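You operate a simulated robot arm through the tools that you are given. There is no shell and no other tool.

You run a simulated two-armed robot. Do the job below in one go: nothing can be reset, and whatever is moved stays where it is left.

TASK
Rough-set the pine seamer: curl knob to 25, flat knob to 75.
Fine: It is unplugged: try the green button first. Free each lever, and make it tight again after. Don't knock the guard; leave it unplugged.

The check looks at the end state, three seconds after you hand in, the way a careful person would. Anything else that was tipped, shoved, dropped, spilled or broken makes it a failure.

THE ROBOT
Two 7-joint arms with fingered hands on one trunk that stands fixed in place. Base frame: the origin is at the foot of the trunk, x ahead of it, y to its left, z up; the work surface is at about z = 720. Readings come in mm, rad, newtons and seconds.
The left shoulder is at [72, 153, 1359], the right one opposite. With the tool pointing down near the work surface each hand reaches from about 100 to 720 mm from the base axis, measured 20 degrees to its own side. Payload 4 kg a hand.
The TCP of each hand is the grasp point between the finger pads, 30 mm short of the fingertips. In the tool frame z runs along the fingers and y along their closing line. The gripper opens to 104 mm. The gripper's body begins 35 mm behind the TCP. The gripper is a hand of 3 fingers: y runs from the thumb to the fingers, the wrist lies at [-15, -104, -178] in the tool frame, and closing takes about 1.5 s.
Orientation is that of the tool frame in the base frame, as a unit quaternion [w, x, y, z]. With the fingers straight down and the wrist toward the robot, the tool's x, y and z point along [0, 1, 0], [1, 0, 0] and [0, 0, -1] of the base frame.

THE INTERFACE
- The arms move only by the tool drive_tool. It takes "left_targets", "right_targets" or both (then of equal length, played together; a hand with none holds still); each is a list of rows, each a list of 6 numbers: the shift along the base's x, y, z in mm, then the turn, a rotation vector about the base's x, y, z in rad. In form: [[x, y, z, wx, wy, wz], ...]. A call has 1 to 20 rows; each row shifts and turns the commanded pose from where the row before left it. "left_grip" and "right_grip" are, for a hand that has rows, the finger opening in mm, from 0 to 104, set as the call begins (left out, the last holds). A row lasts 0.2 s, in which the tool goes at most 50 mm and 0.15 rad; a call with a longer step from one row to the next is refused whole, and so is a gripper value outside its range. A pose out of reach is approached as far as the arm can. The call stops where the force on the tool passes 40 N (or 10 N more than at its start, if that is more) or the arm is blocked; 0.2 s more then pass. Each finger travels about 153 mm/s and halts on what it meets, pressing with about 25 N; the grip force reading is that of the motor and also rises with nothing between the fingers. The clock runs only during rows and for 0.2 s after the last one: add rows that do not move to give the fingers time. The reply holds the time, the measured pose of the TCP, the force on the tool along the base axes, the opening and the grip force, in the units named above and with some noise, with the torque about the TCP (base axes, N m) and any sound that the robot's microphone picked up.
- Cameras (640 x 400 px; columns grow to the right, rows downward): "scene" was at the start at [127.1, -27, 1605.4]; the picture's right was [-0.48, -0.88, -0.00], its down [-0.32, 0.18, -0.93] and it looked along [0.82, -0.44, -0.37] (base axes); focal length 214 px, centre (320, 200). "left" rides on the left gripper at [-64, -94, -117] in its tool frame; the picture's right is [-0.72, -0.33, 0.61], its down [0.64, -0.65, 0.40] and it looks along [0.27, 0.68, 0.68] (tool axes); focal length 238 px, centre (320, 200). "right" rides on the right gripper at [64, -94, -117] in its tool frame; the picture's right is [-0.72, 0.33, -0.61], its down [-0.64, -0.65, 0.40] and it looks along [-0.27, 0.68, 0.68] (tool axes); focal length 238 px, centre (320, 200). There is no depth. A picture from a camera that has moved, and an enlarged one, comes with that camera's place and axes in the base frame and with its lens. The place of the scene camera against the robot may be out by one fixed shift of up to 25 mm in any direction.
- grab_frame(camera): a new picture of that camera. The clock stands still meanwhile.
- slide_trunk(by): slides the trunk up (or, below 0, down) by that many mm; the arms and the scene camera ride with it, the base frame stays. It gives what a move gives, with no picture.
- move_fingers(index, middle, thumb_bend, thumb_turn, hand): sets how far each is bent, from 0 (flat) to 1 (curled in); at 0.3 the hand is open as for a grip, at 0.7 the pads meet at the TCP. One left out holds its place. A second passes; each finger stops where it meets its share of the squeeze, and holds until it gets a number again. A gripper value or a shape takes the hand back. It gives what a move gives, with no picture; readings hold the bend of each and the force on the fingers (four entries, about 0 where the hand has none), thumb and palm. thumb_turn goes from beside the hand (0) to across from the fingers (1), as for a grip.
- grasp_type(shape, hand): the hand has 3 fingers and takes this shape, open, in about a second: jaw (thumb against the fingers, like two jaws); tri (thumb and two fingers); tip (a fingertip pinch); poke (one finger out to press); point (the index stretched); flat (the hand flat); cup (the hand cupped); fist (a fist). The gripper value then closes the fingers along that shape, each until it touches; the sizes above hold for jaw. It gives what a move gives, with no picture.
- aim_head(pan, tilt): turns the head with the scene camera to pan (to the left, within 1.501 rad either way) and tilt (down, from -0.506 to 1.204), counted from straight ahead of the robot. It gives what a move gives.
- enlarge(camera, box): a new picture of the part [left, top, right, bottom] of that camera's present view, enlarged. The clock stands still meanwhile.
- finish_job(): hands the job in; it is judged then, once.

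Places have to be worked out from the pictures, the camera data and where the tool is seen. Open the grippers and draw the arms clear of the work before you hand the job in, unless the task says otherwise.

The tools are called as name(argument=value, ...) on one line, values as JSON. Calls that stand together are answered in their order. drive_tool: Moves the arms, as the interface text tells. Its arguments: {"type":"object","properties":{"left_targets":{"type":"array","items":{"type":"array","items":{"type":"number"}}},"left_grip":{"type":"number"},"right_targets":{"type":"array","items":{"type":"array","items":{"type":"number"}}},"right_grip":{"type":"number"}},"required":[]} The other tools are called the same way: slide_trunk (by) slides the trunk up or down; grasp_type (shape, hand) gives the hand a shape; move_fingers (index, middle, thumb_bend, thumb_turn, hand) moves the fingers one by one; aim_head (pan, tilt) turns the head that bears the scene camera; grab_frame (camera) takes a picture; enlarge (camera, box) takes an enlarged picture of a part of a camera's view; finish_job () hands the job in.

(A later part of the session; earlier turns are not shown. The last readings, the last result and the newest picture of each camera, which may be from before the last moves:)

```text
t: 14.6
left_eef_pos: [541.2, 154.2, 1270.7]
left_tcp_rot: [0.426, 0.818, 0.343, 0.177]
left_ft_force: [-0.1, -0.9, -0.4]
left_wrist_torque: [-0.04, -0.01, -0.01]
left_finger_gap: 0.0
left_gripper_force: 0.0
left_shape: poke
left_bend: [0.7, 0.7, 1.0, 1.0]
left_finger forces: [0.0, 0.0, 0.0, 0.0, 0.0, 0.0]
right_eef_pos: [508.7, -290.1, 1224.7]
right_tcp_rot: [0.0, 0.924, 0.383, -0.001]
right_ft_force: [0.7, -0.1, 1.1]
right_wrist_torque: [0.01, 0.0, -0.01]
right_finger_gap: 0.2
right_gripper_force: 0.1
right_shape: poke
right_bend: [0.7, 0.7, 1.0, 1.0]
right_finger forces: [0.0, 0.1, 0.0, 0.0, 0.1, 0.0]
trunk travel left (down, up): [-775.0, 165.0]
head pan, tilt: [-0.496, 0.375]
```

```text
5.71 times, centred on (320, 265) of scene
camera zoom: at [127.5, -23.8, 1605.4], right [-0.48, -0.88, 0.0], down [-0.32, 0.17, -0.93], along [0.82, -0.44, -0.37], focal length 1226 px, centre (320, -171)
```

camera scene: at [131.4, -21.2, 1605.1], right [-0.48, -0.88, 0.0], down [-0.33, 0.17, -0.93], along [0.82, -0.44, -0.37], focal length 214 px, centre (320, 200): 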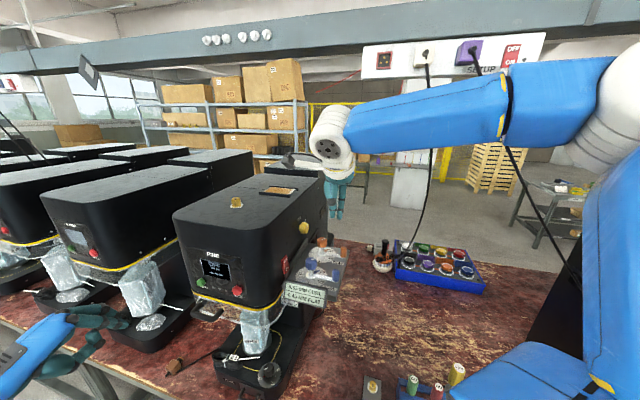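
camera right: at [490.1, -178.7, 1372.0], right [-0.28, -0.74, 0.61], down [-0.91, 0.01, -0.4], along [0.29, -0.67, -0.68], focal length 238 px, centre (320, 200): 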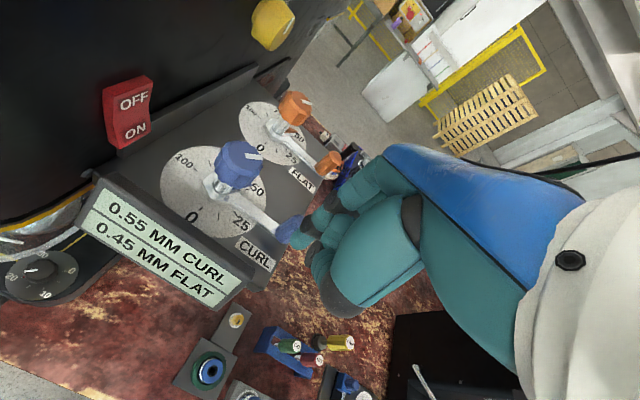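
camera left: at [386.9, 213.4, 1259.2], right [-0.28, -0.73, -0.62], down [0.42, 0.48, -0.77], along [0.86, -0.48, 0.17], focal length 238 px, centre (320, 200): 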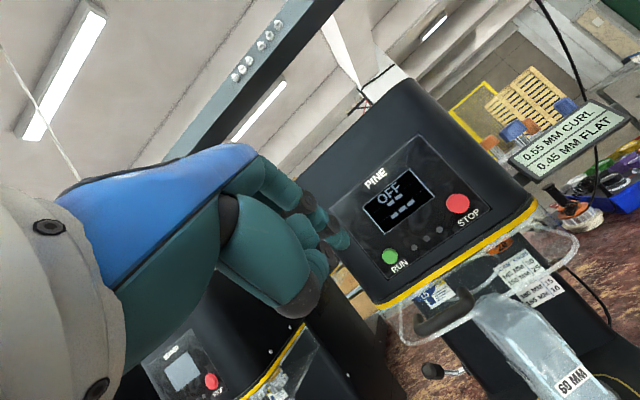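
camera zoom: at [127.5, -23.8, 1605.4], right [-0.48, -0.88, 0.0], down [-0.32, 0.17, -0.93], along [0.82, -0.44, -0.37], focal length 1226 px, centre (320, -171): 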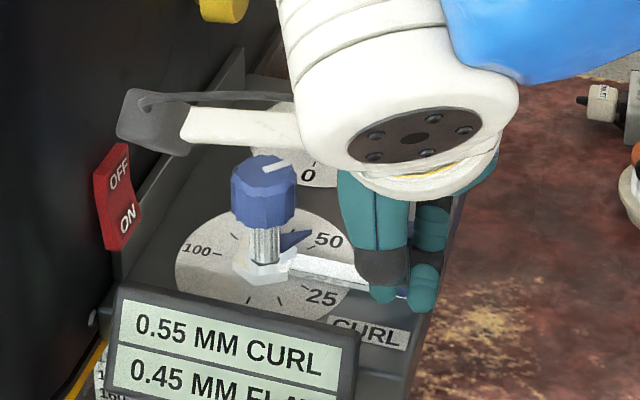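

The tips are beside the handle. I push toward the back (counter-clockwise loosening direction) in small steps and watch the force.

drive_tool(right_targets=[[2.5, -2.5, 0, 0, 0, 0], [2.5, -2.5, 0, 0, 0, 0], [2.5, -2.5, 0, 0, 0, 0], [2, -2, 0, 0, 0, 0], [2, -2, 0, 0, 0, 0], [2, -2, 0, 0, 0, 0]])

enlarge(camera="right", box=[180, 120, 360, 280])

```text
t: 16.0
left_eef_pos: [541.8, 155.3, 1270.0]
left_tcp_rot: [0.426, 0.819, 0.341, 0.176]
left_ft_force: [-0.3, 0.6, -0.6]
left_wrist_torque: [-0.02, 0.0, 0.04]
left_finger_gap: 0.0
left_gripper_force: 0.1
left_shape: poke
left_bend: [0.7, 0.7, 1.0, 1.0]
left_finger forces: [0.0, 0.1, 0.0, 0.0, 0.1, 0.0]
right_eef_pos: [523.5, -304.6, 1225.7]
right_tcp_rot: [0.0, 0.924, 0.383, -0.001]
right_ft_force: [0.3, 0.1, 0.6]
right_wrist_torque: [0.01, 0.0, -0.03]
right_finger_gap: 0.0
right_gripper_force: 0.1
right_shape: poke
right_bend: [0.7, 0.7, 1.0, 1.0]
right_finger forces: [0.0, 0.2, 0.0, 0.1, 0.0, 0.0]
trunk travel left (down, up): [-775.0, 165.0]
head pan, tilt: [-0.496, 0.375]
```

```text
2.50 times, centred on (270, 200) of right
camera zoom: at [503.2, -192.9, 1341.3], right [-0.28, -0.74, 0.62], down [-0.92, 0.01, -0.4], along [0.29, -0.68, -0.68], focal length 596 px, centre (445, 200)
```

zoom: 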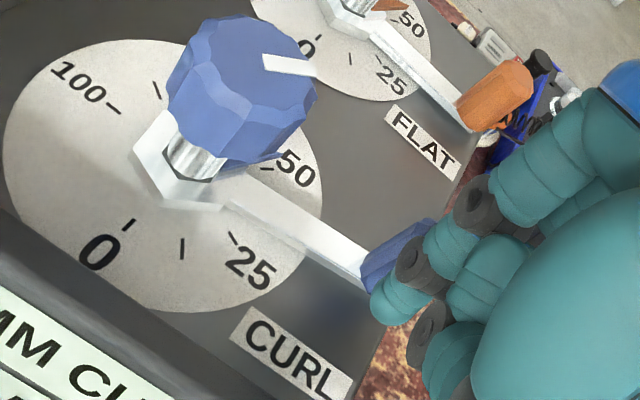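

No contact yet after 20 mm. I continue in 2 mm steps.

drive_tool(right_targets=[[1.4, -1.4, 0, 0, 0, 0], [1.4, -1.4, 0, 0, 0, 0], [1.4, -1.4, 0, 0, 0, 0], [1.4, -1.4, 0, 0, 0, 0], [1.4, -1.4, 0, 0, 0, 0]])

enlarge(camera="right", box=[180, 120, 360, 280])

enlarge(camera="scene", box=[290, 230, 350, 300])

```text
t: 17.2
left_eef_pos: [540.4, 155.2, 1269.5]
left_tcp_rot: [0.425, 0.819, 0.343, 0.176]
left_ft_force: [-0.3, 0.9, -1.0]
left_wrist_torque: [-0.04, -0.04, 0.0]
left_finger_gap: 0.2
left_gripper_force: 0.1
left_shape: poke
left_bend: [0.7, 0.7, 1.0, 1.0]
left_finger forces: [0.0, 0.0, 0.0, 0.0, 0.1, 0.1]
right_eef_pos: [530.4, -309.6, 1225.9]
right_tcp_rot: [0.0, 0.924, 0.382, -0.001]
right_ft_force: [-0.5, 0.2, -0.4]
right_wrist_torque: [0.0, -0.03, 0.0]
right_finger_gap: 0.4
right_gripper_force: 0.0
right_shape: poke
right_bend: [0.7, 0.7, 1.0, 1.0]
right_finger forces: [0.4, 0.1, 0.0, 0.1, 0.0, 0.0]
trunk travel left (down, up): [-775.0, 165.0]
head pan, tilt: [-0.496, 0.375]
```

```text
2.50 times, centred on (270, 200) of right
camera zoom: at [510.1, -199.7, 1341.5], right [-0.28, -0.74, 0.61], down [-0.92, 0.01, -0.4], along [0.29, -0.67, -0.68], focal length 596 px, centre (445, 200)
```

zoom: 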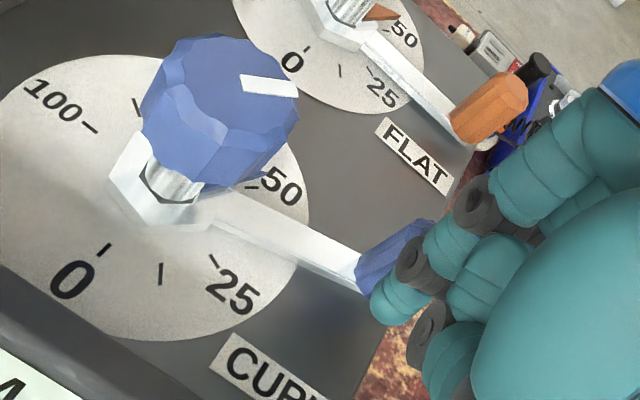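

```text
5.71 times, centred on (320, 265) of scene
camera zoom: at [127.3, -23.7, 1605.5], right [-0.48, -0.88, 0.0], down [-0.32, 0.17, -0.93], along [0.82, -0.44, -0.37], focal length 1226 px, centre (320, -171)
```

zoom: 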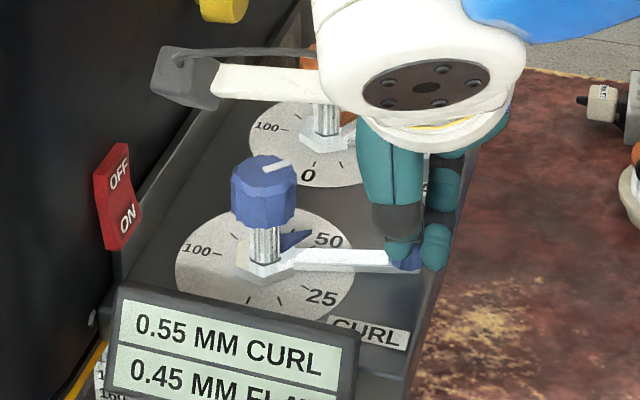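

The scene view shows the curl lever has swung counter-clockwise by roughly 10-15° with very little force, so this is the freeing direction. I keep following the arc.

drive_tool(right_targets=[[2.4, -1.6, 0, 0, 0, 0], [2.5, -1.4, 0, 0, 0, 0], [2.6, -1.3, 0, 0, 0, 0], [2.7, -1.1, 0, 0, 0, 0], [2.8, -1.0, 0, 0, 0, 0], [0, 0, 0, 0, 0, 0]])

enlarge(camera="right", box=[180, 120, 360, 280])

enlarge(camera="scene", box=[290, 230, 350, 300])

```text
t: 18.6
left_eef_pos: [541.8, 154.2, 1268.5]
left_tcp_rot: [0.427, 0.818, 0.342, 0.176]
left_ft_force: [0.0, -0.5, -0.3]
left_wrist_torque: [0.0, 0.02, 0.01]
left_finger_gap: 0.3
left_gripper_force: 0.1
left_shape: poke
left_bend: [0.7, 0.7, 1.0, 1.0]
left_finger forces: [0.0, 0.0, 0.0, 0.0, 0.1, 0.1]
right_eef_pos: [543.4, -315.8, 1225.3]
right_tcp_rot: [0.0, 0.924, 0.383, -0.001]
right_ft_force: [0.2, -0.1, -0.1]
right_wrist_torque: [-0.01, 0.02, -0.02]
right_finger_gap: 0.0
right_gripper_force: 0.0
right_shape: poke
right_bend: [0.7, 0.7, 1.0, 1.0]
right_finger forces: [0.1, 0.0, 0.0, 0.0, 0.1, 0.1]
trunk travel left (down, up): [-775.0, 165.0]
head pan, tilt: [-0.496, 0.375]
```

```text
2.50 times, centred on (270, 200) of right
camera zoom: at [523.2, -205.6, 1341.6], right [-0.28, -0.74, 0.61], down [-0.92, 0.01, -0.4], along [0.29, -0.67, -0.68], focal length 596 px, centre (445, 200)
```

zoom: 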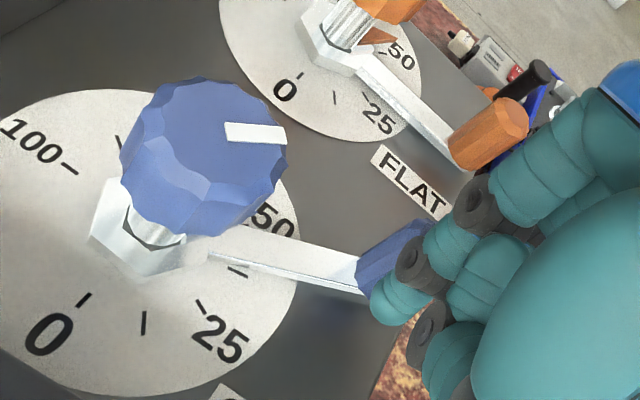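

```text
5.71 times, centred on (320, 265) of scene
camera zoom: at [127.4, -23.8, 1605.4], right [-0.48, -0.88, 0.0], down [-0.32, 0.17, -0.93], along [0.82, -0.44, -0.37], focal length 1226 px, centre (320, -171)
```

zoom: 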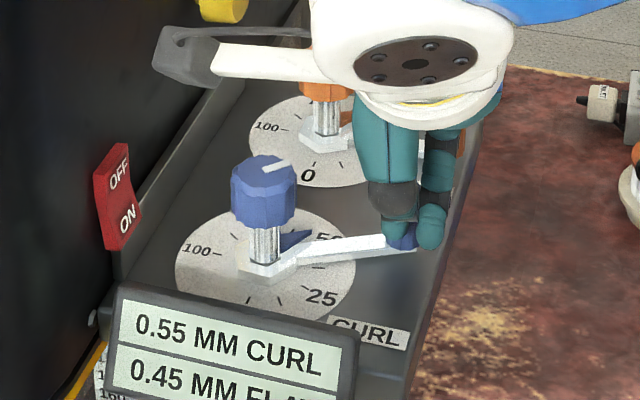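

The lever is now about 25° round, still with almost no resistance. I carry on along the arc in steps to find its end stop.

drive_tool(right_targets=[[3.2, -1.2, 0, 0, 0, 0], [3.3, -1.0, 0, 0, 0, 0], [3.4, -0.9, 0, 0, 0, 0], [3.5, -0.8, 0, 0, 0, 0], [3.5, -0.7, 0, 0, 0, 0], [0, 0, 0, 0, 0, 0]])

enlarge(camera="right", box=[180, 120, 360, 280])

enlarge(camera="scene", box=[290, 230, 350, 300])

```text
t: 20.0
left_eef_pos: [540.2, 154.4, 1269.3]
left_tcp_rot: [0.427, 0.818, 0.342, 0.177]
left_ft_force: [-0.1, 0.5, 0.3]
left_wrist_torque: [0.01, -0.03, 0.03]
left_finger_gap: 0.0
left_gripper_force: 0.1
left_shape: poke
left_bend: [0.7, 0.7, 1.0, 1.0]
left_finger forces: [0.0, 0.0, 0.0, 0.0, 0.1, 0.0]
right_eef_pos: [559.5, -322.1, 1224.3]
right_tcp_rot: [0.0, 0.924, 0.383, 0.0]
right_ft_force: [0.5, 0.1, -0.8]
right_wrist_torque: [-0.01, -0.03, 0.01]
right_finger_gap: 0.2
right_gripper_force: 0.0
right_shape: poke
right_bend: [0.7, 0.7, 1.0, 1.0]
right_finger forces: [0.0, 0.0, 0.0, 0.1, 0.0, 0.1]
trunk travel left (down, up): [-775.0, 165.0]
head pan, tilt: [-0.496, 0.375]
```

```text
2.50 times, centred on (270, 200) of right
camera zoom: at [540.2, -210.7, 1341.8], right [-0.28, -0.74, 0.62], down [-0.92, 0.01, -0.4], along [0.29, -0.68, -0.68], focal length 596 px, centre (445, 200)
```

zoom: 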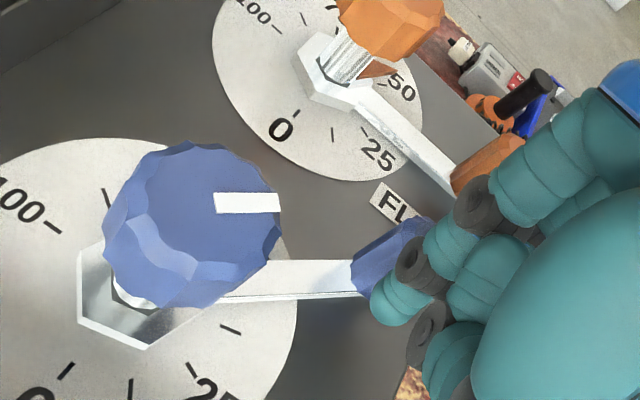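

```text
5.71 times, centred on (320, 265) of scene
camera zoom: at [127.5, -23.8, 1605.4], right [-0.48, -0.88, 0.0], down [-0.32, 0.17, -0.93], along [0.82, -0.44, -0.37], focal length 1226 px, centre (320, -171)
```

zoom: 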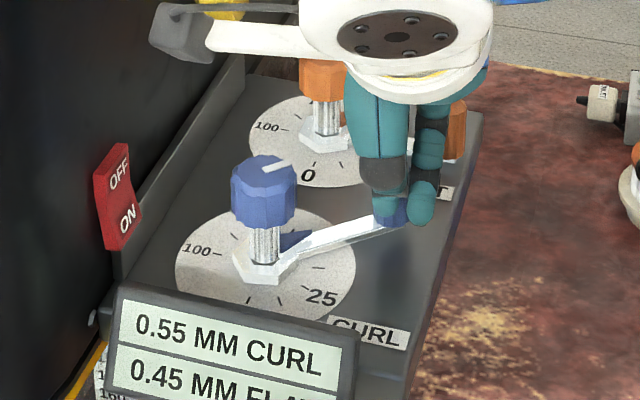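

The curl lever is about 45° round with no end stop met and the knob didn't turn. I back off, rise, open the hand as jaws and turn it to +45° yaw above the curl knob, so that a clockwise turn of ~78° can be done in one grip.

drive_tool(right_targets=[[-5.6, 5.6, 0, 0, 0, 0], [0, 0, 30, 0, 0, 0], [0, 0, 30, 0, 0, 0], [0, 0, 30, 0, 0, 0], [0, 0, 0, 0, 0, 0]])

grasp_type(shape="jaw", hand="right")

drive_tool(right_targets=[[3.05, 5.36, 0, 0, 0, 0.1428], [3.05, 5.36, 0, 0, 0, 0.1428], [3.05, 5.36, 0, 0, 0, 0.1428], [3.05, 5.36, 0, 0, 0, 0.1428], [3.05, 5.36, 0, 0, 0, 0.1428], [3.05, 5.36, 0, 0, 0, 0.1428], [3.05, 5.36, 0, 0, 0, 0.1428], [3.05, 5.36, 0, 0, 0, 0.1428], [3.05, 5.36, 0, 0, 0, 0.1428], [3.05, 5.36, 0, 0, 0, 0.1428], [3.05, 5.36, 0, 0, 0, 0.1428], [0, 0, 0, 0, 0, 0]], right_grip=62)

grab_frame(camera="right")

enlarge(camera="scene", box=[270, 180, 370, 300])

```text
t: 21.2
left_eef_pos: [540.0, 154.6, 1268.8]
left_tcp_rot: [0.426, 0.819, 0.343, 0.176]
left_ft_force: [0.4, -0.5, 0.4]
left_wrist_torque: [0.0, 0.01, 0.01]
left_finger_gap: 0.0
left_gripper_force: 0.1
left_shape: poke
left_bend: [0.7, 0.7, 1.0, 1.0]
left_finger forces: [0.1, 0.0, 0.1, 0.0, 0.0, 0.0]
right_eef_pos: [553.8, -316.1, 1316.8]
right_tcp_rot: [0.0, 0.924, 0.382, -0.001]
right_ft_force: [-0.1, 0.0, -0.5]
right_wrist_torque: [0.0, -0.02, -0.01]
right_finger_gap: 0.1
right_gripper_force: 0.1
right_shape: poke
right_bend: [0.7, 0.7, 1.0, 1.0]
right_finger forces: [0.0, 0.0, 0.0, 0.1, 0.0, 0.0]
trunk travel left (down, up): [-775.0, 165.0]
head pan, tilt: [-0.496, 0.375]
```

```text
t: 22.1
left_eef_pos: [539.0, 154.9, 1269.3]
left_tcp_rot: [0.426, 0.819, 0.342, 0.176]
left_ft_force: [0.6, -0.2, -0.2]
left_wrist_torque: [0.02, 0.01, 0.01]
left_finger_gap: 0.0
left_gripper_force: 0.1
left_shape: poke
left_bend: [0.7, 0.7, 1.0, 1.0]
left_finger forces: [0.0, 0.0, 0.0, 0.0, 0.1, 0.0]
right_eef_pos: [553.1, -315.2, 1316.6]
right_tcp_rot: [0.001, 0.924, 0.383, -0.001]
right_ft_force: [0.6, -0.8, -1.0]
right_wrist_torque: [0.01, 0.0, 0.03]
right_finger_gap: 103.9
right_gripper_force: 0.0
right_shape: jaw
right_bend: [0.3, 0.3, 0.3, 0.98]
right_finger forces: [0.1, 0.0, 0.0, 0.0, 0.1, 0.0]
trunk travel left (down, up): [-775.0, 165.0]
head pan, tilt: [-0.496, 0.375]
```

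```text
t: 24.7
left_eef_pos: [540.2, 154.9, 1268.7]
left_tcp_rot: [0.426, 0.819, 0.342, 0.176]
left_ft_force: [0.2, 0.5, -0.3]
left_wrist_torque: [-0.05, -0.02, 0.0]
left_finger_gap: 0.1
left_gripper_force: 0.0
left_shape: poke
left_bend: [0.7, 0.7, 1.0, 1.0]
left_finger forces: [0.1, 0.0, 0.0, 0.1, 0.1, 0.1]
right_eef_pos: [586.7, -257.2, 1314.9]
right_tcp_rot: [0.0, 0.382, 0.924, 0.0]
right_ft_force: [0.5, -0.4, 0.9]
right_wrist_torque: [-0.01, -0.02, -0.02]
right_finger_gap: 62.1
right_gripper_force: 0.0
right_shape: jaw
right_bend: [0.29, 0.41, 0.65, 1.0]
right_finger forces: [0.0, 0.0, 0.0, 0.0, 0.0, 0.1]
trunk travel left (down, up): [-775.0, 165.0]
head pan, tilt: [-0.496, 0.375]
```

```text
taken
camera right: at [477.0, -279.3, 1431.6], right [0.74, -0.28, 0.61], down [-0.01, -0.91, -0.4], along [0.67, 0.29, -0.68], focal length 238 px, centre (320, 200)
```

right: 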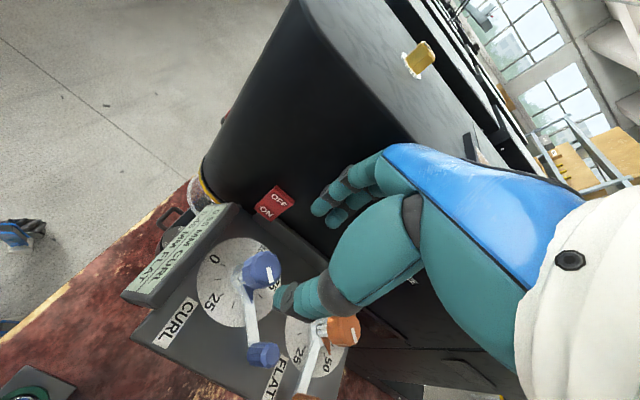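

```text
3.33 times, centred on (320, 240) of scene
camera zoom: at [127.6, -24.1, 1605.4], right [-0.48, -0.88, 0.0], down [-0.32, 0.17, -0.93], along [0.82, -0.44, -0.37], focal length 715 px, centre (320, 67)
```

zoom: 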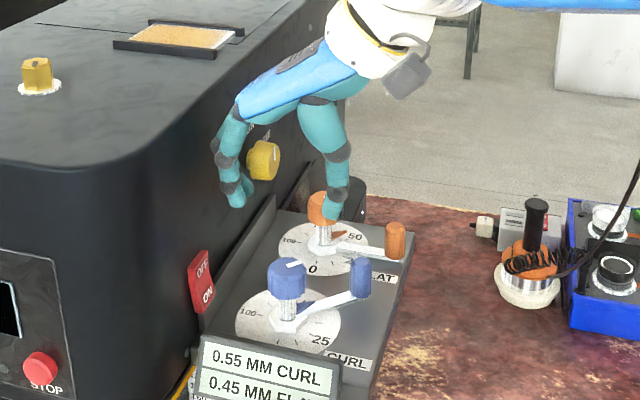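

The hand is above the curl knob at +45° yaw with a 62 mm opening, but the bend readings are uneven. I look closer at the fingers before going down.

enlarge(camera="right", box=[180, 140, 440, 380])

enlarge(camera="scene", box=[295, 185, 345, 265])

grab_frame(camera="left")

```text
1.67 times, centred on (310, 260) of right
camera zoom: at [477.0, -279.3, 1431.6], right [0.74, -0.28, 0.61], down [-0.01, -0.91, -0.4], along [0.67, 0.29, -0.68], focal length 397 px, centre (337, 100)
```

zoom: 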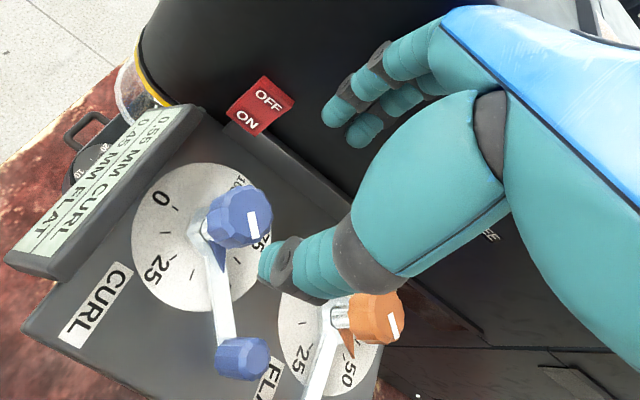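

```text
5.00 times, centred on (320, 225) of scene
camera zoom: at [127.6, -24.1, 1605.4], right [-0.48, -0.88, 0.0], down [-0.32, 0.17, -0.93], along [0.82, -0.44, -0.37], focal length 1072 px, centre (320, 75)
```

zoom: 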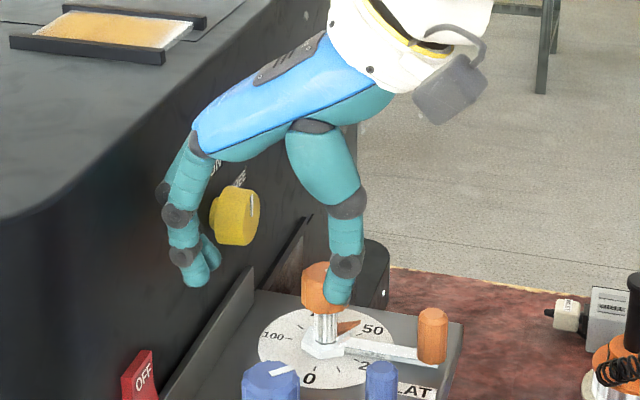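

```text
taken
camera left: at [388.8, 214.4, 1258.5], right [-0.28, -0.73, -0.62], down [0.42, 0.48, -0.77], along [0.86, -0.48, 0.17], focal length 238 px, centre (320, 200)
```

left: 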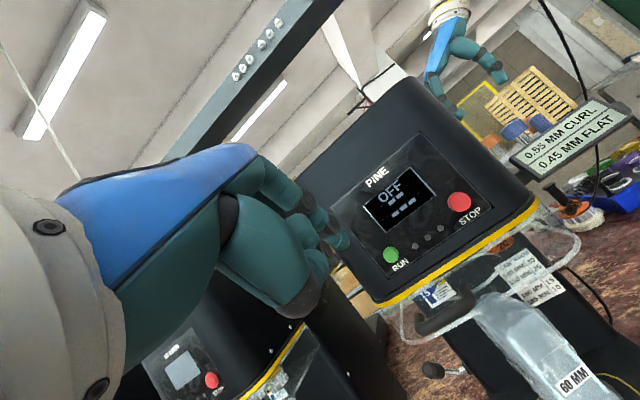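

The picture shows no contact, but to check the odd bends I re-send the opening with a still row.

drive_tool(right_targets=[[0, 0, 0, 0, 0, 0], [0, 0, 0, 0, 0, 0], [0, 0, 0, 0, 0, 0]], right_grip=70)

```text
t: 25.5
left_eef_pos: [540.6, 153.5, 1269.7]
left_tcp_rot: [0.426, 0.819, 0.342, 0.176]
left_ft_force: [1.0, 0.8, -0.2]
left_wrist_torque: [-0.01, 0.02, -0.02]
left_finger_gap: 0.0
left_gripper_force: 0.1
left_shape: poke
left_bend: [0.7, 0.7, 1.0, 1.0]
left_finger forces: [0.1, 0.1, 0.0, 0.1, 0.1, 0.0]
right_eef_pos: [588.1, -256.3, 1314.8]
right_tcp_rot: [0.0, 0.382, 0.924, 0.0]
right_ft_force: [-0.3, 0.0, 1.2]
right_wrist_torque: [0.02, -0.01, 0.01]
right_finger_gap: 69.4
right_gripper_force: 0.1
right_shape: jaw
right_bend: [0.28, 0.38, 0.6, 1.0]
right_finger forces: [0.0, 0.0, 0.0, 0.0, 0.0, 0.1]
trunk travel left (down, up): [-775.0, 165.0]
head pan, tilt: [-0.496, 0.375]
```

The bends simply scale that way in this shape; in the pictures thumb and fingers sit symmetrically, about 40 mm either side of the knob axis. I lower to z ≈ 1224 around the curl knob.

drive_tool(right_targets=[[0, 0, -20, 0, 0, 0], [0, 0, -20, 0, 0, 0], [0, 0, -20, 0, 0, 0], [0, 0, -15, 0, 0, 0], [0, 0, -10, 0, 0, 0], [0, 0, -5, 0, 0, 0], [0, 0, 0, 0, 0, 0]])

enlarge(camera="right", box=[180, 120, 400, 320])

enlarge(camera="scene", box=[290, 210, 350, 290])

```text
t: 27.1
left_eef_pos: [541.1, 155.8, 1268.9]
left_tcp_rot: [0.426, 0.819, 0.342, 0.176]
left_ft_force: [0.0, 0.6, -0.3]
left_wrist_torque: [-0.01, 0.01, -0.04]
left_finger_gap: 0.0
left_gripper_force: 0.1
left_shape: poke
left_bend: [0.7, 0.7, 1.0, 1.0]
left_finger forces: [0.0, 0.0, 0.0, 0.0, 0.0, 0.1]
right_eef_pos: [586.0, -256.8, 1226.3]
right_tcp_rot: [0.0, 0.383, 0.924, 0.001]
right_ft_force: [-0.3, 0.2, -0.1]
right_wrist_torque: [-0.02, 0.03, 0.01]
right_finger_gap: 69.8
right_gripper_force: 0.0
right_shape: jaw
right_bend: [0.28, 0.38, 0.6, 1.0]
right_finger forces: [0.0, 0.0, 0.1, 0.1, 0.0, 0.1]
trunk travel left (down, up): [-775.0, 165.0]
head pan, tilt: [-0.496, 0.375]
```

```text
2.00 times, centred on (290, 220) of right
camera zoom: at [476.1, -278.7, 1342.1], right [0.74, -0.28, 0.61], down [-0.01, -0.91, -0.4], along [0.67, 0.29, -0.68], focal length 477 px, centre (380, 160)
```

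zoom: 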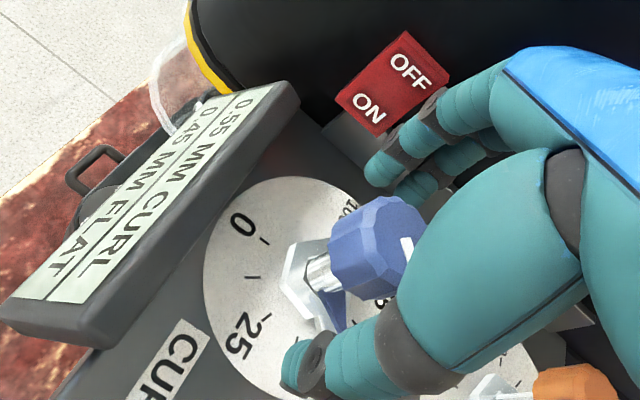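

```text
5.00 times, centred on (320, 250) of scene
camera zoom: at [127.5, -24.3, 1605.4], right [-0.48, -0.88, 0.0], down [-0.32, 0.17, -0.93], along [0.82, -0.44, -0.37], focal length 1072 px, centre (320, -50)
```

zoom: 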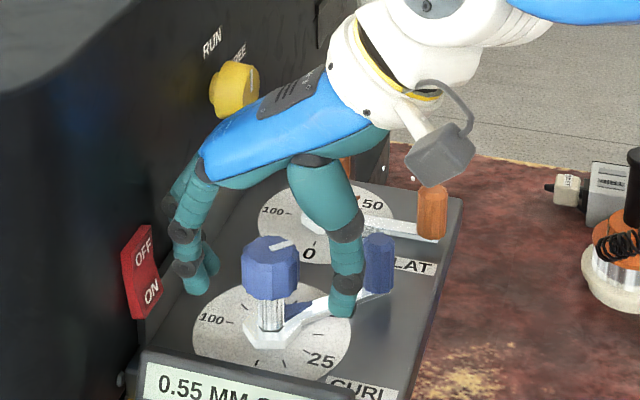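

The knob sits centred between thumb and fingers, clear of the handle and the red switch. I close the grip on the knob.

drive_tool(right_targets=[[0, 0, 0, 0, 0, 0], [0, 0, 0, 0, 0, 0], [0, 0, 0, 0, 0, 0], [0, 0, 0, 0, 0, 0], [0, 0, 0, 0, 0, 0], [0, 0, 0, 0, 0, 0], [0, 0, 0, 0, 0, 0]], right_grip=20)

enlarge(camera="right", box=[180, 120, 400, 320])

enlarge(camera="scene", box=[290, 210, 350, 290])

```text
t: 28.7
left_eef_pos: [539.6, 154.4, 1268.1]
left_tcp_rot: [0.426, 0.819, 0.342, 0.176]
left_ft_force: [-1.0, 0.1, 0.8]
left_wrist_torque: [0.0, -0.04, -0.01]
left_finger_gap: 0.2
left_gripper_force: 0.0
left_shape: poke
left_bend: [0.7, 0.7, 1.0, 1.0]
left_finger forces: [0.0, 0.0, 0.0, 0.0, 0.1, 0.0]
right_eef_pos: [588.0, -256.8, 1226.0]
right_tcp_rot: [0.0, 0.382, 0.924, 0.0]
right_ft_force: [-0.9, -1.3, -0.5]
right_wrist_torque: [-0.06, 0.03, 0.02]
right_finger_gap: 21.1
right_gripper_force: 0.1
right_shape: jaw
right_bend: [0.73, 0.59, 0.73, 1.0]
right_finger forces: [0.9, 0.1, 0.0, 0.1, 2.0, 0.1]
trunk travel left (down, up): [-775.0, 165.0]
head pan, tilt: [-0.496, 0.375]
```

```text
2.00 times, centred on (290, 220) of right
camera zoom: at [476.0, -279.1, 1342.2], right [0.74, -0.28, 0.61], down [-0.01, -0.91, -0.4], along [0.67, 0.29, -0.68], focal length 477 px, centre (380, 160)
```

zoom: 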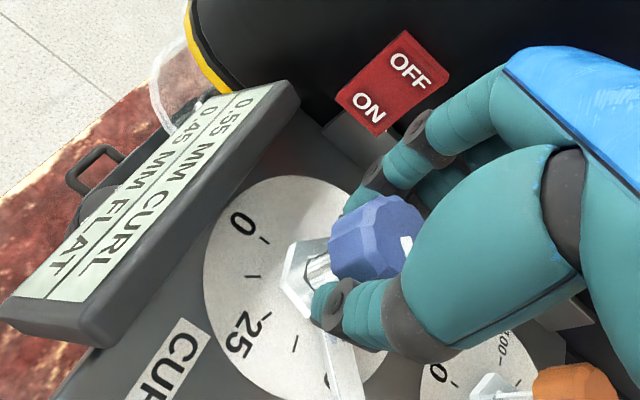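

```text
5.00 times, centred on (320, 250) of scene
camera zoom: at [127.2, -24.6, 1605.4], right [-0.48, -0.88, 0.0], down [-0.32, 0.17, -0.93], along [0.82, -0.44, -0.37], focal length 1072 px, centre (320, -50)
```

zoom: 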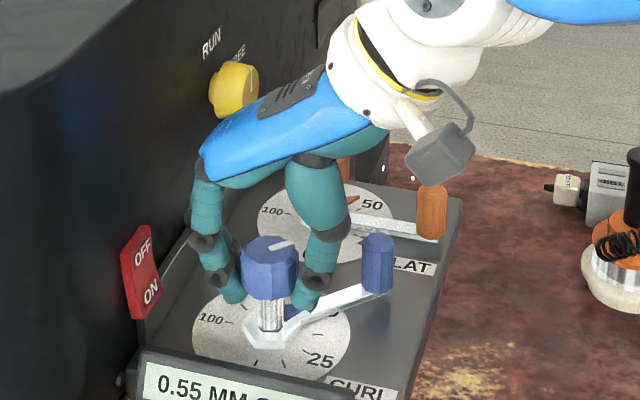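

Contact is light and the bends are uneven (index 0.73, middle 0.59), so the tips may be reaching under the knob. I enlarge to check.

enlarge(camera="right", box=[270, 160, 370, 240])

enlarge(camera="scene", box=[296, 245, 326, 280])

```text
5.00 times, centred on (320, 200) of right
camera zoom: at [476.0, -279.1, 1342.2], right [0.74, -0.28, 0.61], down [-0.01, -0.91, -0.4], along [0.67, 0.29, -0.68], focal length 1192 px, centre (320, 200)
```

zoom: 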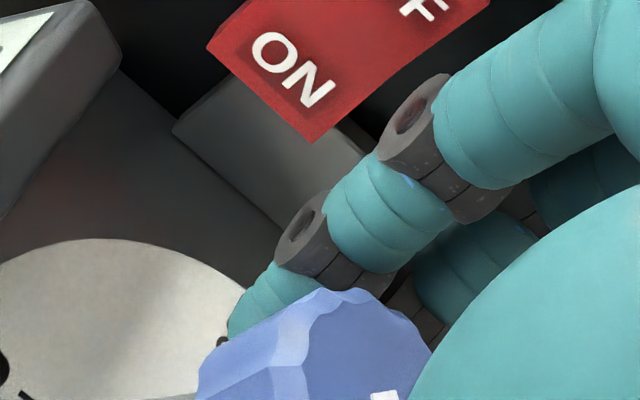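

```text
11.43 times, centred on (311, 262) of scene
camera zoom: at [127.2, -24.6, 1605.4], right [-0.48, -0.88, 0.0], down [-0.32, 0.17, -0.93], along [0.82, -0.44, -0.37], focal length 2451 px, centre (423, -514)
```

zoom: 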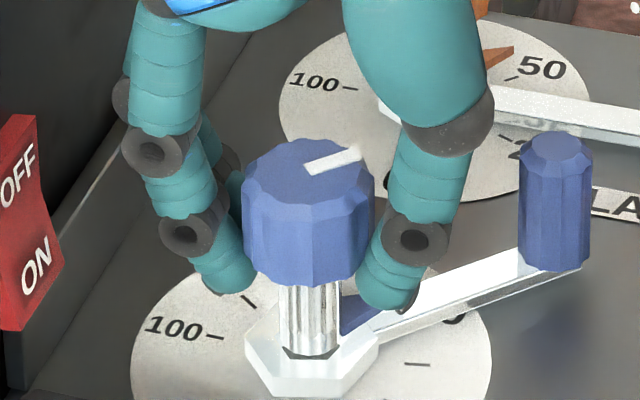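

The tips grip at the knob's lower rim. I open slightly, rise 8 mm so the pads meet the knob's sides, and close more firmly.

drive_tool(right_targets=[[0, 0, 0, 0, 0, 0], [0, 0, 4, 0, 0, 0], [0, 0, 4, 0, 0, 0], [0, 0, 0, 0, 0, 0]], right_grip=50)

drive_tool(right_targets=[[0, 0, 0, 0, 0, 0], [0, 0, 0, 0, 0, 0], [0, 0, 0, 0, 0, 0], [0, 0, 0, 0, 0, 0], [0, 0, 0, 0, 0, 0], [0, 0, 0, 0, 0, 0], [0, 0, 0, 0, 0, 0]], right_grip=5)

enlarge(camera="right", box=[250, 160, 370, 260])

enlarge(camera="scene", box=[296, 245, 326, 280])

```text
t: 29.7
left_eef_pos: [540.9, 154.5, 1268.1]
left_tcp_rot: [0.426, 0.819, 0.343, 0.177]
left_ft_force: [0.1, -0.1, 0.2]
left_wrist_torque: [0.0, 0.0, -0.01]
left_finger_gap: 0.0
left_gripper_force: 0.1
left_shape: poke
left_bend: [0.7, 0.7, 1.0, 1.0]
left_finger forces: [0.1, 0.0, 0.0, 0.0, 0.1, 0.1]
right_eef_pos: [587.9, -258.3, 1233.3]
right_tcp_rot: [0.0, 0.383, 0.924, 0.0]
right_ft_force: [-0.3, 1.5, 0.5]
right_wrist_torque: [0.03, 0.0, -0.01]
right_finger_gap: 49.5
right_gripper_force: 0.0
right_shape: jaw
right_bend: [0.74, 0.45, 0.71, 1.0]
right_finger forces: [0.0, 0.0, 0.0, 0.0, 0.0, 0.1]
trunk travel left (down, up): [-775.0, 165.0]
head pan, tilt: [-0.496, 0.375]
```

```text
t: 31.3
left_eef_pos: [540.3, 154.9, 1269.7]
left_tcp_rot: [0.426, 0.819, 0.342, 0.176]
left_ft_force: [0.1, 0.8, -0.2]
left_wrist_torque: [-0.02, -0.03, -0.01]
left_finger_gap: 0.1
left_gripper_force: 0.1
left_shape: poke
left_bend: [0.7, 0.7, 1.0, 1.0]
left_finger forces: [0.0, 0.0, 0.1, 0.0, 0.1, 0.0]
right_eef_pos: [587.1, -257.1, 1232.8]
right_tcp_rot: [0.0, 0.383, 0.924, 0.0]
right_ft_force: [-2.6, -0.7, -0.7]
right_wrist_torque: [-0.01, 0.06, 0.04]
right_finger_gap: 21.4
right_gripper_force: 24.9
right_shape: jaw
right_bend: [0.73, 0.59, 0.73, 1.0]
right_finger forces: [14.7, 7.2, 0.1, 0.1, 24.0, 0.1]
trunk travel left (down, up): [-775.0, 165.0]
head pan, tilt: [-0.496, 0.375]
```

```text
4.00 times, centred on (310, 210) of right
camera zoom: at [476.4, -279.6, 1349.8], right [0.74, -0.28, 0.61], down [-0.01, -0.91, -0.4], along [0.67, 0.29, -0.68], focal length 953 px, centre (360, 160)
```

zoom: 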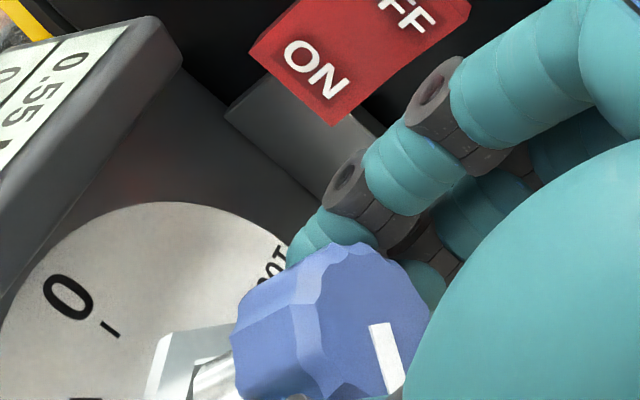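

```text
11.43 times, centred on (311, 262) of scene
camera zoom: at [126.9, -24.8, 1605.4], right [-0.48, -0.88, 0.0], down [-0.32, 0.17, -0.93], along [0.82, -0.44, -0.37], focal length 2451 px, centre (423, -514)
```

zoom: 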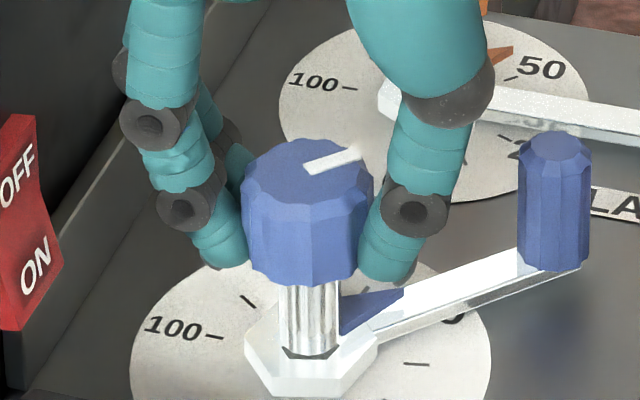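

A firm grip now (about 22 N against 24 N). I turn clockwise a little (0.3 rad) first, to confirm the knob follows freely.

drive_tool(right_targets=[[0, 0, 0, 0, 0, -0.1], [0, 0, 0, 0, 0, -0.1], [0, 0, 0, 0, 0, -0.1], [0, 0, 0, 0, 0, 0]])

enlarge(camera="scene", box=[290, 235, 330, 290])

enlarge(camera="right", box=[220, 140, 380, 300])

```text
t: 32.3
left_eef_pos: [539.4, 154.3, 1268.5]
left_tcp_rot: [0.426, 0.819, 0.342, 0.175]
left_ft_force: [0.1, 0.2, -0.3]
left_wrist_torque: [0.04, 0.0, 0.01]
left_finger_gap: 0.0
left_gripper_force: 0.0
left_shape: poke
left_bend: [0.7, 0.7, 1.0, 1.0]
left_finger forces: [0.0, 0.1, 0.1, 0.0, 0.0, 0.0]
right_eef_pos: [585.5, -256.5, 1233.7]
right_tcp_rot: [0.0, 0.517, 0.856, 0.001]
right_ft_force: [-3.4, 0.4, -1.6]
right_wrist_torque: [0.05, 0.11, 0.0]
right_finger_gap: 21.2
right_gripper_force: 25.9
right_shape: jaw
right_bend: [0.73, 0.59, 0.73, 1.0]
right_finger forces: [15.1, 7.3, 0.0, 0.0, 24.5, 0.1]
trunk travel left (down, up): [-775.0, 165.0]
head pan, tilt: [-0.496, 0.375]
```

```text
7.27 times, centred on (310, 262) of scene
camera zoom: at [126.7, -24.6, 1605.5], right [-0.48, -0.88, 0.0], down [-0.32, 0.17, -0.93], along [0.82, -0.44, -0.37], focal length 1560 px, centre (393, -254)
```

zoom: 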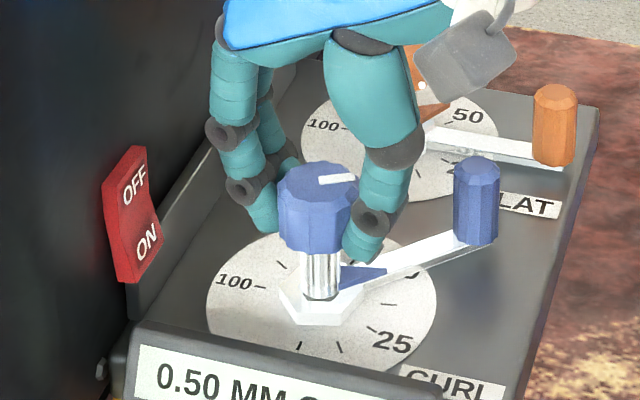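

```text
2.50 times, centred on (300, 220) of right
camera zoom: at [475.1, -245.4, 1349.8], right [0.62, -0.48, 0.61], down [-0.28, -0.87, -0.4], along [0.73, 0.08, -0.68], focal length 596 px, centre (370, 150)
```

zoom: 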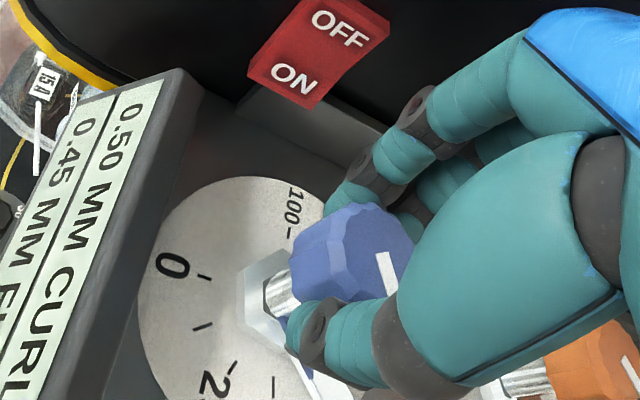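

The knob follows, and the plate's read-out went from 0.55 to 0.50 mm, so the knob is truly freed. I continue clockwise another 0.9 rad.

drive_tool(right_targets=[[0, 0, 0, 0, 0, -0.13], [0, 0, 0, 0, 0, -0.13], [0, 0, 0, 0, 0, -0.13], [0, 0, 0, 0, 0, -0.13], [0, 0, 0, 0, 0, -0.13], [0, 0, 0, 0, 0, -0.13], [0, 0, 0, 0, 0, -0.1], [0, 0, 0, 0, 0, 0]])

enlarge(camera="scene", box=[280, 230, 340, 310])

enlarge(camera="right", box=[180, 120, 380, 300])

```text
t: 34.1
left_eef_pos: [540.1, 154.2, 1269.0]
left_tcp_rot: [0.426, 0.819, 0.343, 0.177]
left_ft_force: [-0.4, -0.4, -0.5]
left_wrist_torque: [-0.03, 0.02, -0.01]
left_finger_gap: 0.0
left_gripper_force: 0.0
left_shape: poke
left_bend: [0.7, 0.7, 1.0, 1.0]
left_finger forces: [0.0, 0.1, 0.0, 0.1, 0.1, 0.1]
right_eef_pos: [587.3, -257.4, 1233.5]
right_tcp_rot: [0.001, 0.833, 0.554, -0.001]
right_ft_force: [-0.7, 0.2, -1.7]
right_wrist_torque: [-0.04, 0.01, -0.03]
right_finger_gap: 21.5
right_gripper_force: 25.3
right_shape: jaw
right_bend: [0.73, 0.59, 0.73, 1.0]
right_finger forces: [15.2, 9.1, 0.0, 0.1, 24.2, 0.0]
trunk travel left (down, up): [-775.0, 165.0]
head pan, tilt: [-0.496, 0.375]
```

```text
5.00 times, centred on (310, 270) of scene
camera zoom: at [127.5, -24.3, 1605.4], right [-0.48, -0.88, 0.0], down [-0.32, 0.17, -0.93], along [0.82, -0.44, -0.37], focal length 1072 px, centre (370, -150)
```

zoom: 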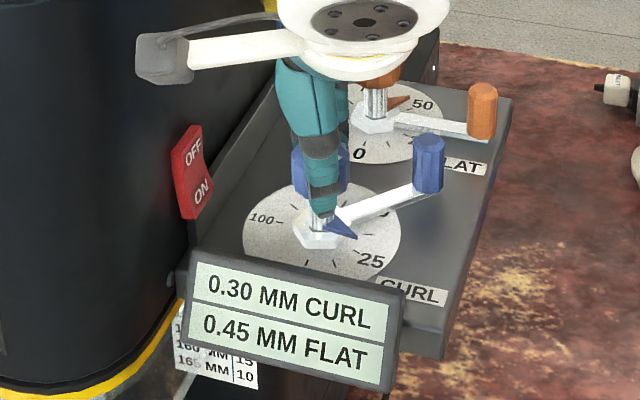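

```text
2.22 times, centred on (280, 210) of right
camera zoom: at [526.6, -162.1, 1349.8], right [0.02, -0.79, 0.61], down [-0.85, -0.34, -0.4], along [0.53, -0.51, -0.68], focal length 530 px, centre (409, 178)
```

zoom: 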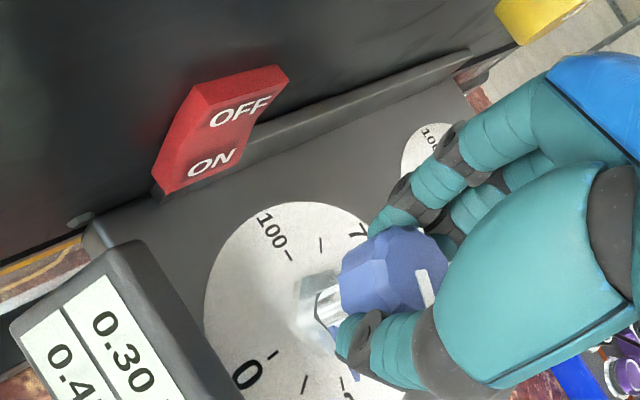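

The read-out now shows 0.30 mm and the pointer is a little above 25; the rate fits 2.7° per dial unit. I zoom on the pointer and dial ticks.

enlarge(camera="scene", box=[298, 260, 326, 284])

enlarge(camera="scene", box=[308, 240, 340, 264])

```text
16.00 times, centred on (312, 272) of scene
camera zoom: at [127.5, -24.3, 1605.4], right [-0.48, -0.88, 0.0], down [-0.32, 0.17, -0.93], along [0.82, -0.44, -0.37], focal length 3432 px, centre (448, -952)
```

zoom: 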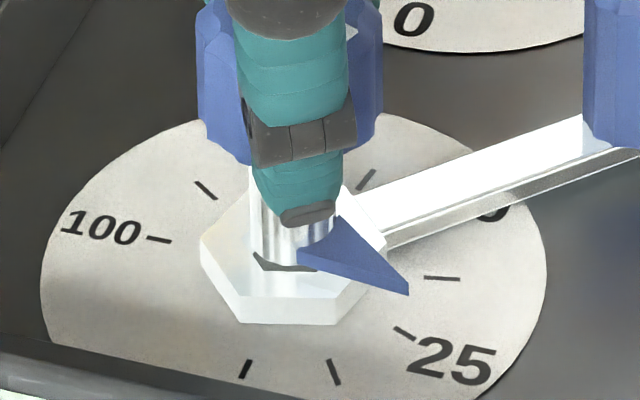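

```text
16.00 times, centred on (324, 252) of scene
camera zoom: at [127.5, -24.3, 1605.4], right [-0.48, -0.88, 0.0], down [-0.32, 0.17, -0.93], along [0.82, -0.44, -0.37], focal length 3432 px, centre (256, -632)
```

zoom: 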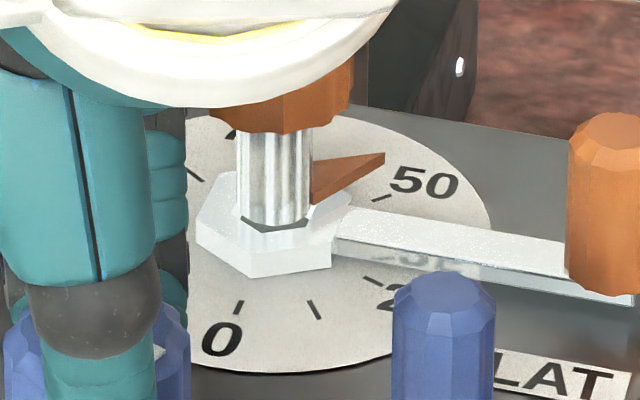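

The pointer is raised above the dial, so this slanted view has parallax. The read-out seems to go in 0.05 steps; I turn in small increments to catch where it flips to 0.25.

drive_tool(right_targets=[[0, 0, 0, 0, 0, -0.06], [0, 0, 0, 0, 0, 0]])

enlarge(camera="scene", box=[295, 260, 335, 310])

```text
t: 34.7
left_eef_pos: [540.8, 153.3, 1269.0]
left_tcp_rot: [0.427, 0.819, 0.342, 0.176]
left_ft_force: [0.3, -1.1, -1.4]
left_wrist_torque: [-0.03, -0.01, 0.02]
left_finger_gap: 0.0
left_gripper_force: 0.1
left_shape: poke
left_bend: [0.7, 0.7, 1.0, 1.0]
left_finger forces: [0.0, 0.0, 0.1, 0.0, 0.0, 0.0]
right_eef_pos: [588.0, -256.4, 1233.4]
right_tcp_rot: [0.001, 0.849, 0.529, -0.001]
right_ft_force: [-0.7, -0.8, 0.0]
right_wrist_torque: [-0.04, -0.03, 0.01]
right_finger_gap: 21.6
right_gripper_force: 24.5
right_shape: jaw
right_bend: [0.73, 0.59, 0.73, 1.0]
right_finger forces: [15.1, 9.2, 0.0, 0.0, 24.2, 0.0]
trunk travel left (down, up): [-775.0, 165.0]
head pan, tilt: [-0.496, 0.375]
```

```text
8.00 times, centred on (315, 285) of scene
camera zoom: at [127.3, -24.3, 1605.4], right [-0.48, -0.88, 0.0], down [-0.32, 0.17, -0.93], along [0.82, -0.44, -0.37], focal length 1716 px, centre (360, -480)
```

zoom: 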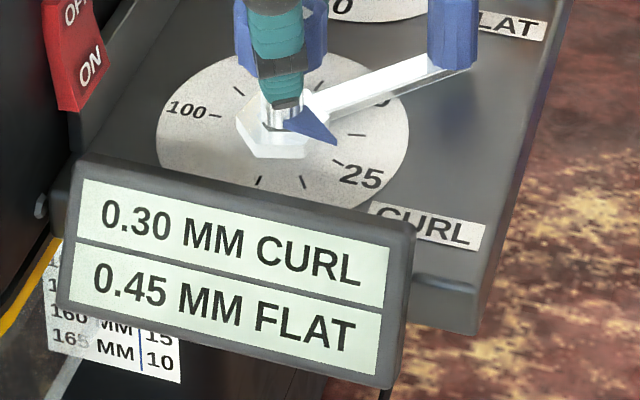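

Still 0.30. Another 0.06 rad.

drive_tool(right_targets=[[0, 0, 0, 0, 0, -0.05], [0, 0, 0, 0, 0, 0]])

enlarge(camera="scene", box=[295, 260, 335, 310])

```text
t: 35.3
left_eef_pos: [540.3, 155.5, 1268.8]
left_tcp_rot: [0.426, 0.819, 0.342, 0.176]
left_ft_force: [-0.4, -0.1, -0.7]
left_wrist_torque: [0.02, 0.0, 0.02]
left_finger_gap: 0.2
left_gripper_force: 0.1
left_shape: poke
left_bend: [0.7, 0.7, 1.0, 1.0]
left_finger forces: [0.0, 0.0, 0.1, 0.1, 0.0, 0.0]
right_eef_pos: [587.3, -256.8, 1234.3]
right_tcp_rot: [0.0, 0.861, 0.508, -0.001]
right_ft_force: [-0.2, -0.5, 0.5]
right_wrist_torque: [-0.01, -0.01, 0.01]
right_finger_gap: 21.4
right_gripper_force: 25.2
right_shape: jaw
right_bend: [0.73, 0.59, 0.73, 1.0]
right_finger forces: [15.5, 9.5, 0.0, 0.0, 24.0, 0.0]
trunk travel left (down, up): [-775.0, 165.0]
head pan, tilt: [-0.496, 0.375]
```

```text
8.00 times, centred on (315, 285) of scene
camera zoom: at [127.5, -24.2, 1605.4], right [-0.48, -0.88, 0.0], down [-0.32, 0.17, -0.93], along [0.82, -0.44, -0.37], focal length 1716 px, centre (360, -480)
```

zoom: 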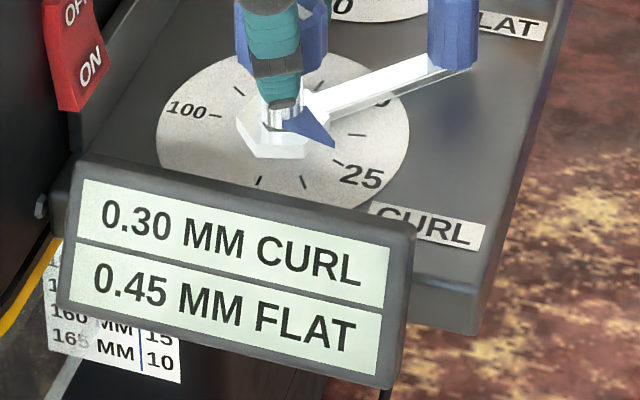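

Still 0.30. Another 0.04 rad.

drive_tool(right_targets=[[0, 0, 0, 0, 0, -0.04], [0, 0, 0, 0, 0, 0]])

enlarge(camera="scene", box=[295, 260, 335, 310])

```text
t: 35.9
left_eef_pos: [540.5, 153.7, 1267.9]
left_tcp_rot: [0.426, 0.819, 0.343, 0.176]
left_ft_force: [-0.3, -0.1, -0.6]
left_wrist_torque: [0.0, -0.02, -0.01]
left_finger_gap: 0.1
left_gripper_force: 0.2
left_shape: poke
left_bend: [0.7, 0.7, 1.0, 1.0]
left_finger forces: [0.0, 0.0, 0.0, 0.0, 0.0, 0.1]
right_eef_pos: [588.1, -255.9, 1233.3]
right_tcp_rot: [0.002, 0.872, 0.49, 0.0]
right_ft_force: [0.6, -1.4, 2.7]
right_wrist_torque: [-0.02, -0.04, 0.01]
right_finger_gap: 21.5
right_gripper_force: 25.5
right_shape: jaw
right_bend: [0.73, 0.59, 0.74, 1.0]
right_finger forces: [16.1, 9.8, 0.0, 0.1, 23.9, 0.0]
trunk travel left (down, up): [-775.0, 165.0]
head pan, tilt: [-0.496, 0.375]
```

```text
8.00 times, centred on (315, 285) of scene
camera zoom: at [127.4, -24.3, 1605.5], right [-0.48, -0.88, 0.0], down [-0.32, 0.17, -0.93], along [0.82, -0.44, -0.37], focal length 1716 px, centre (360, -480)
```

zoom: 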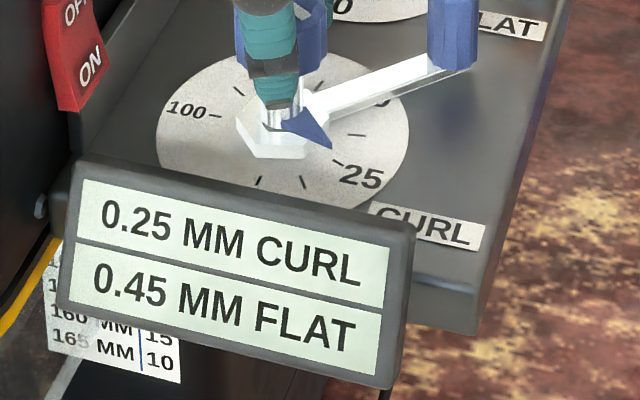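

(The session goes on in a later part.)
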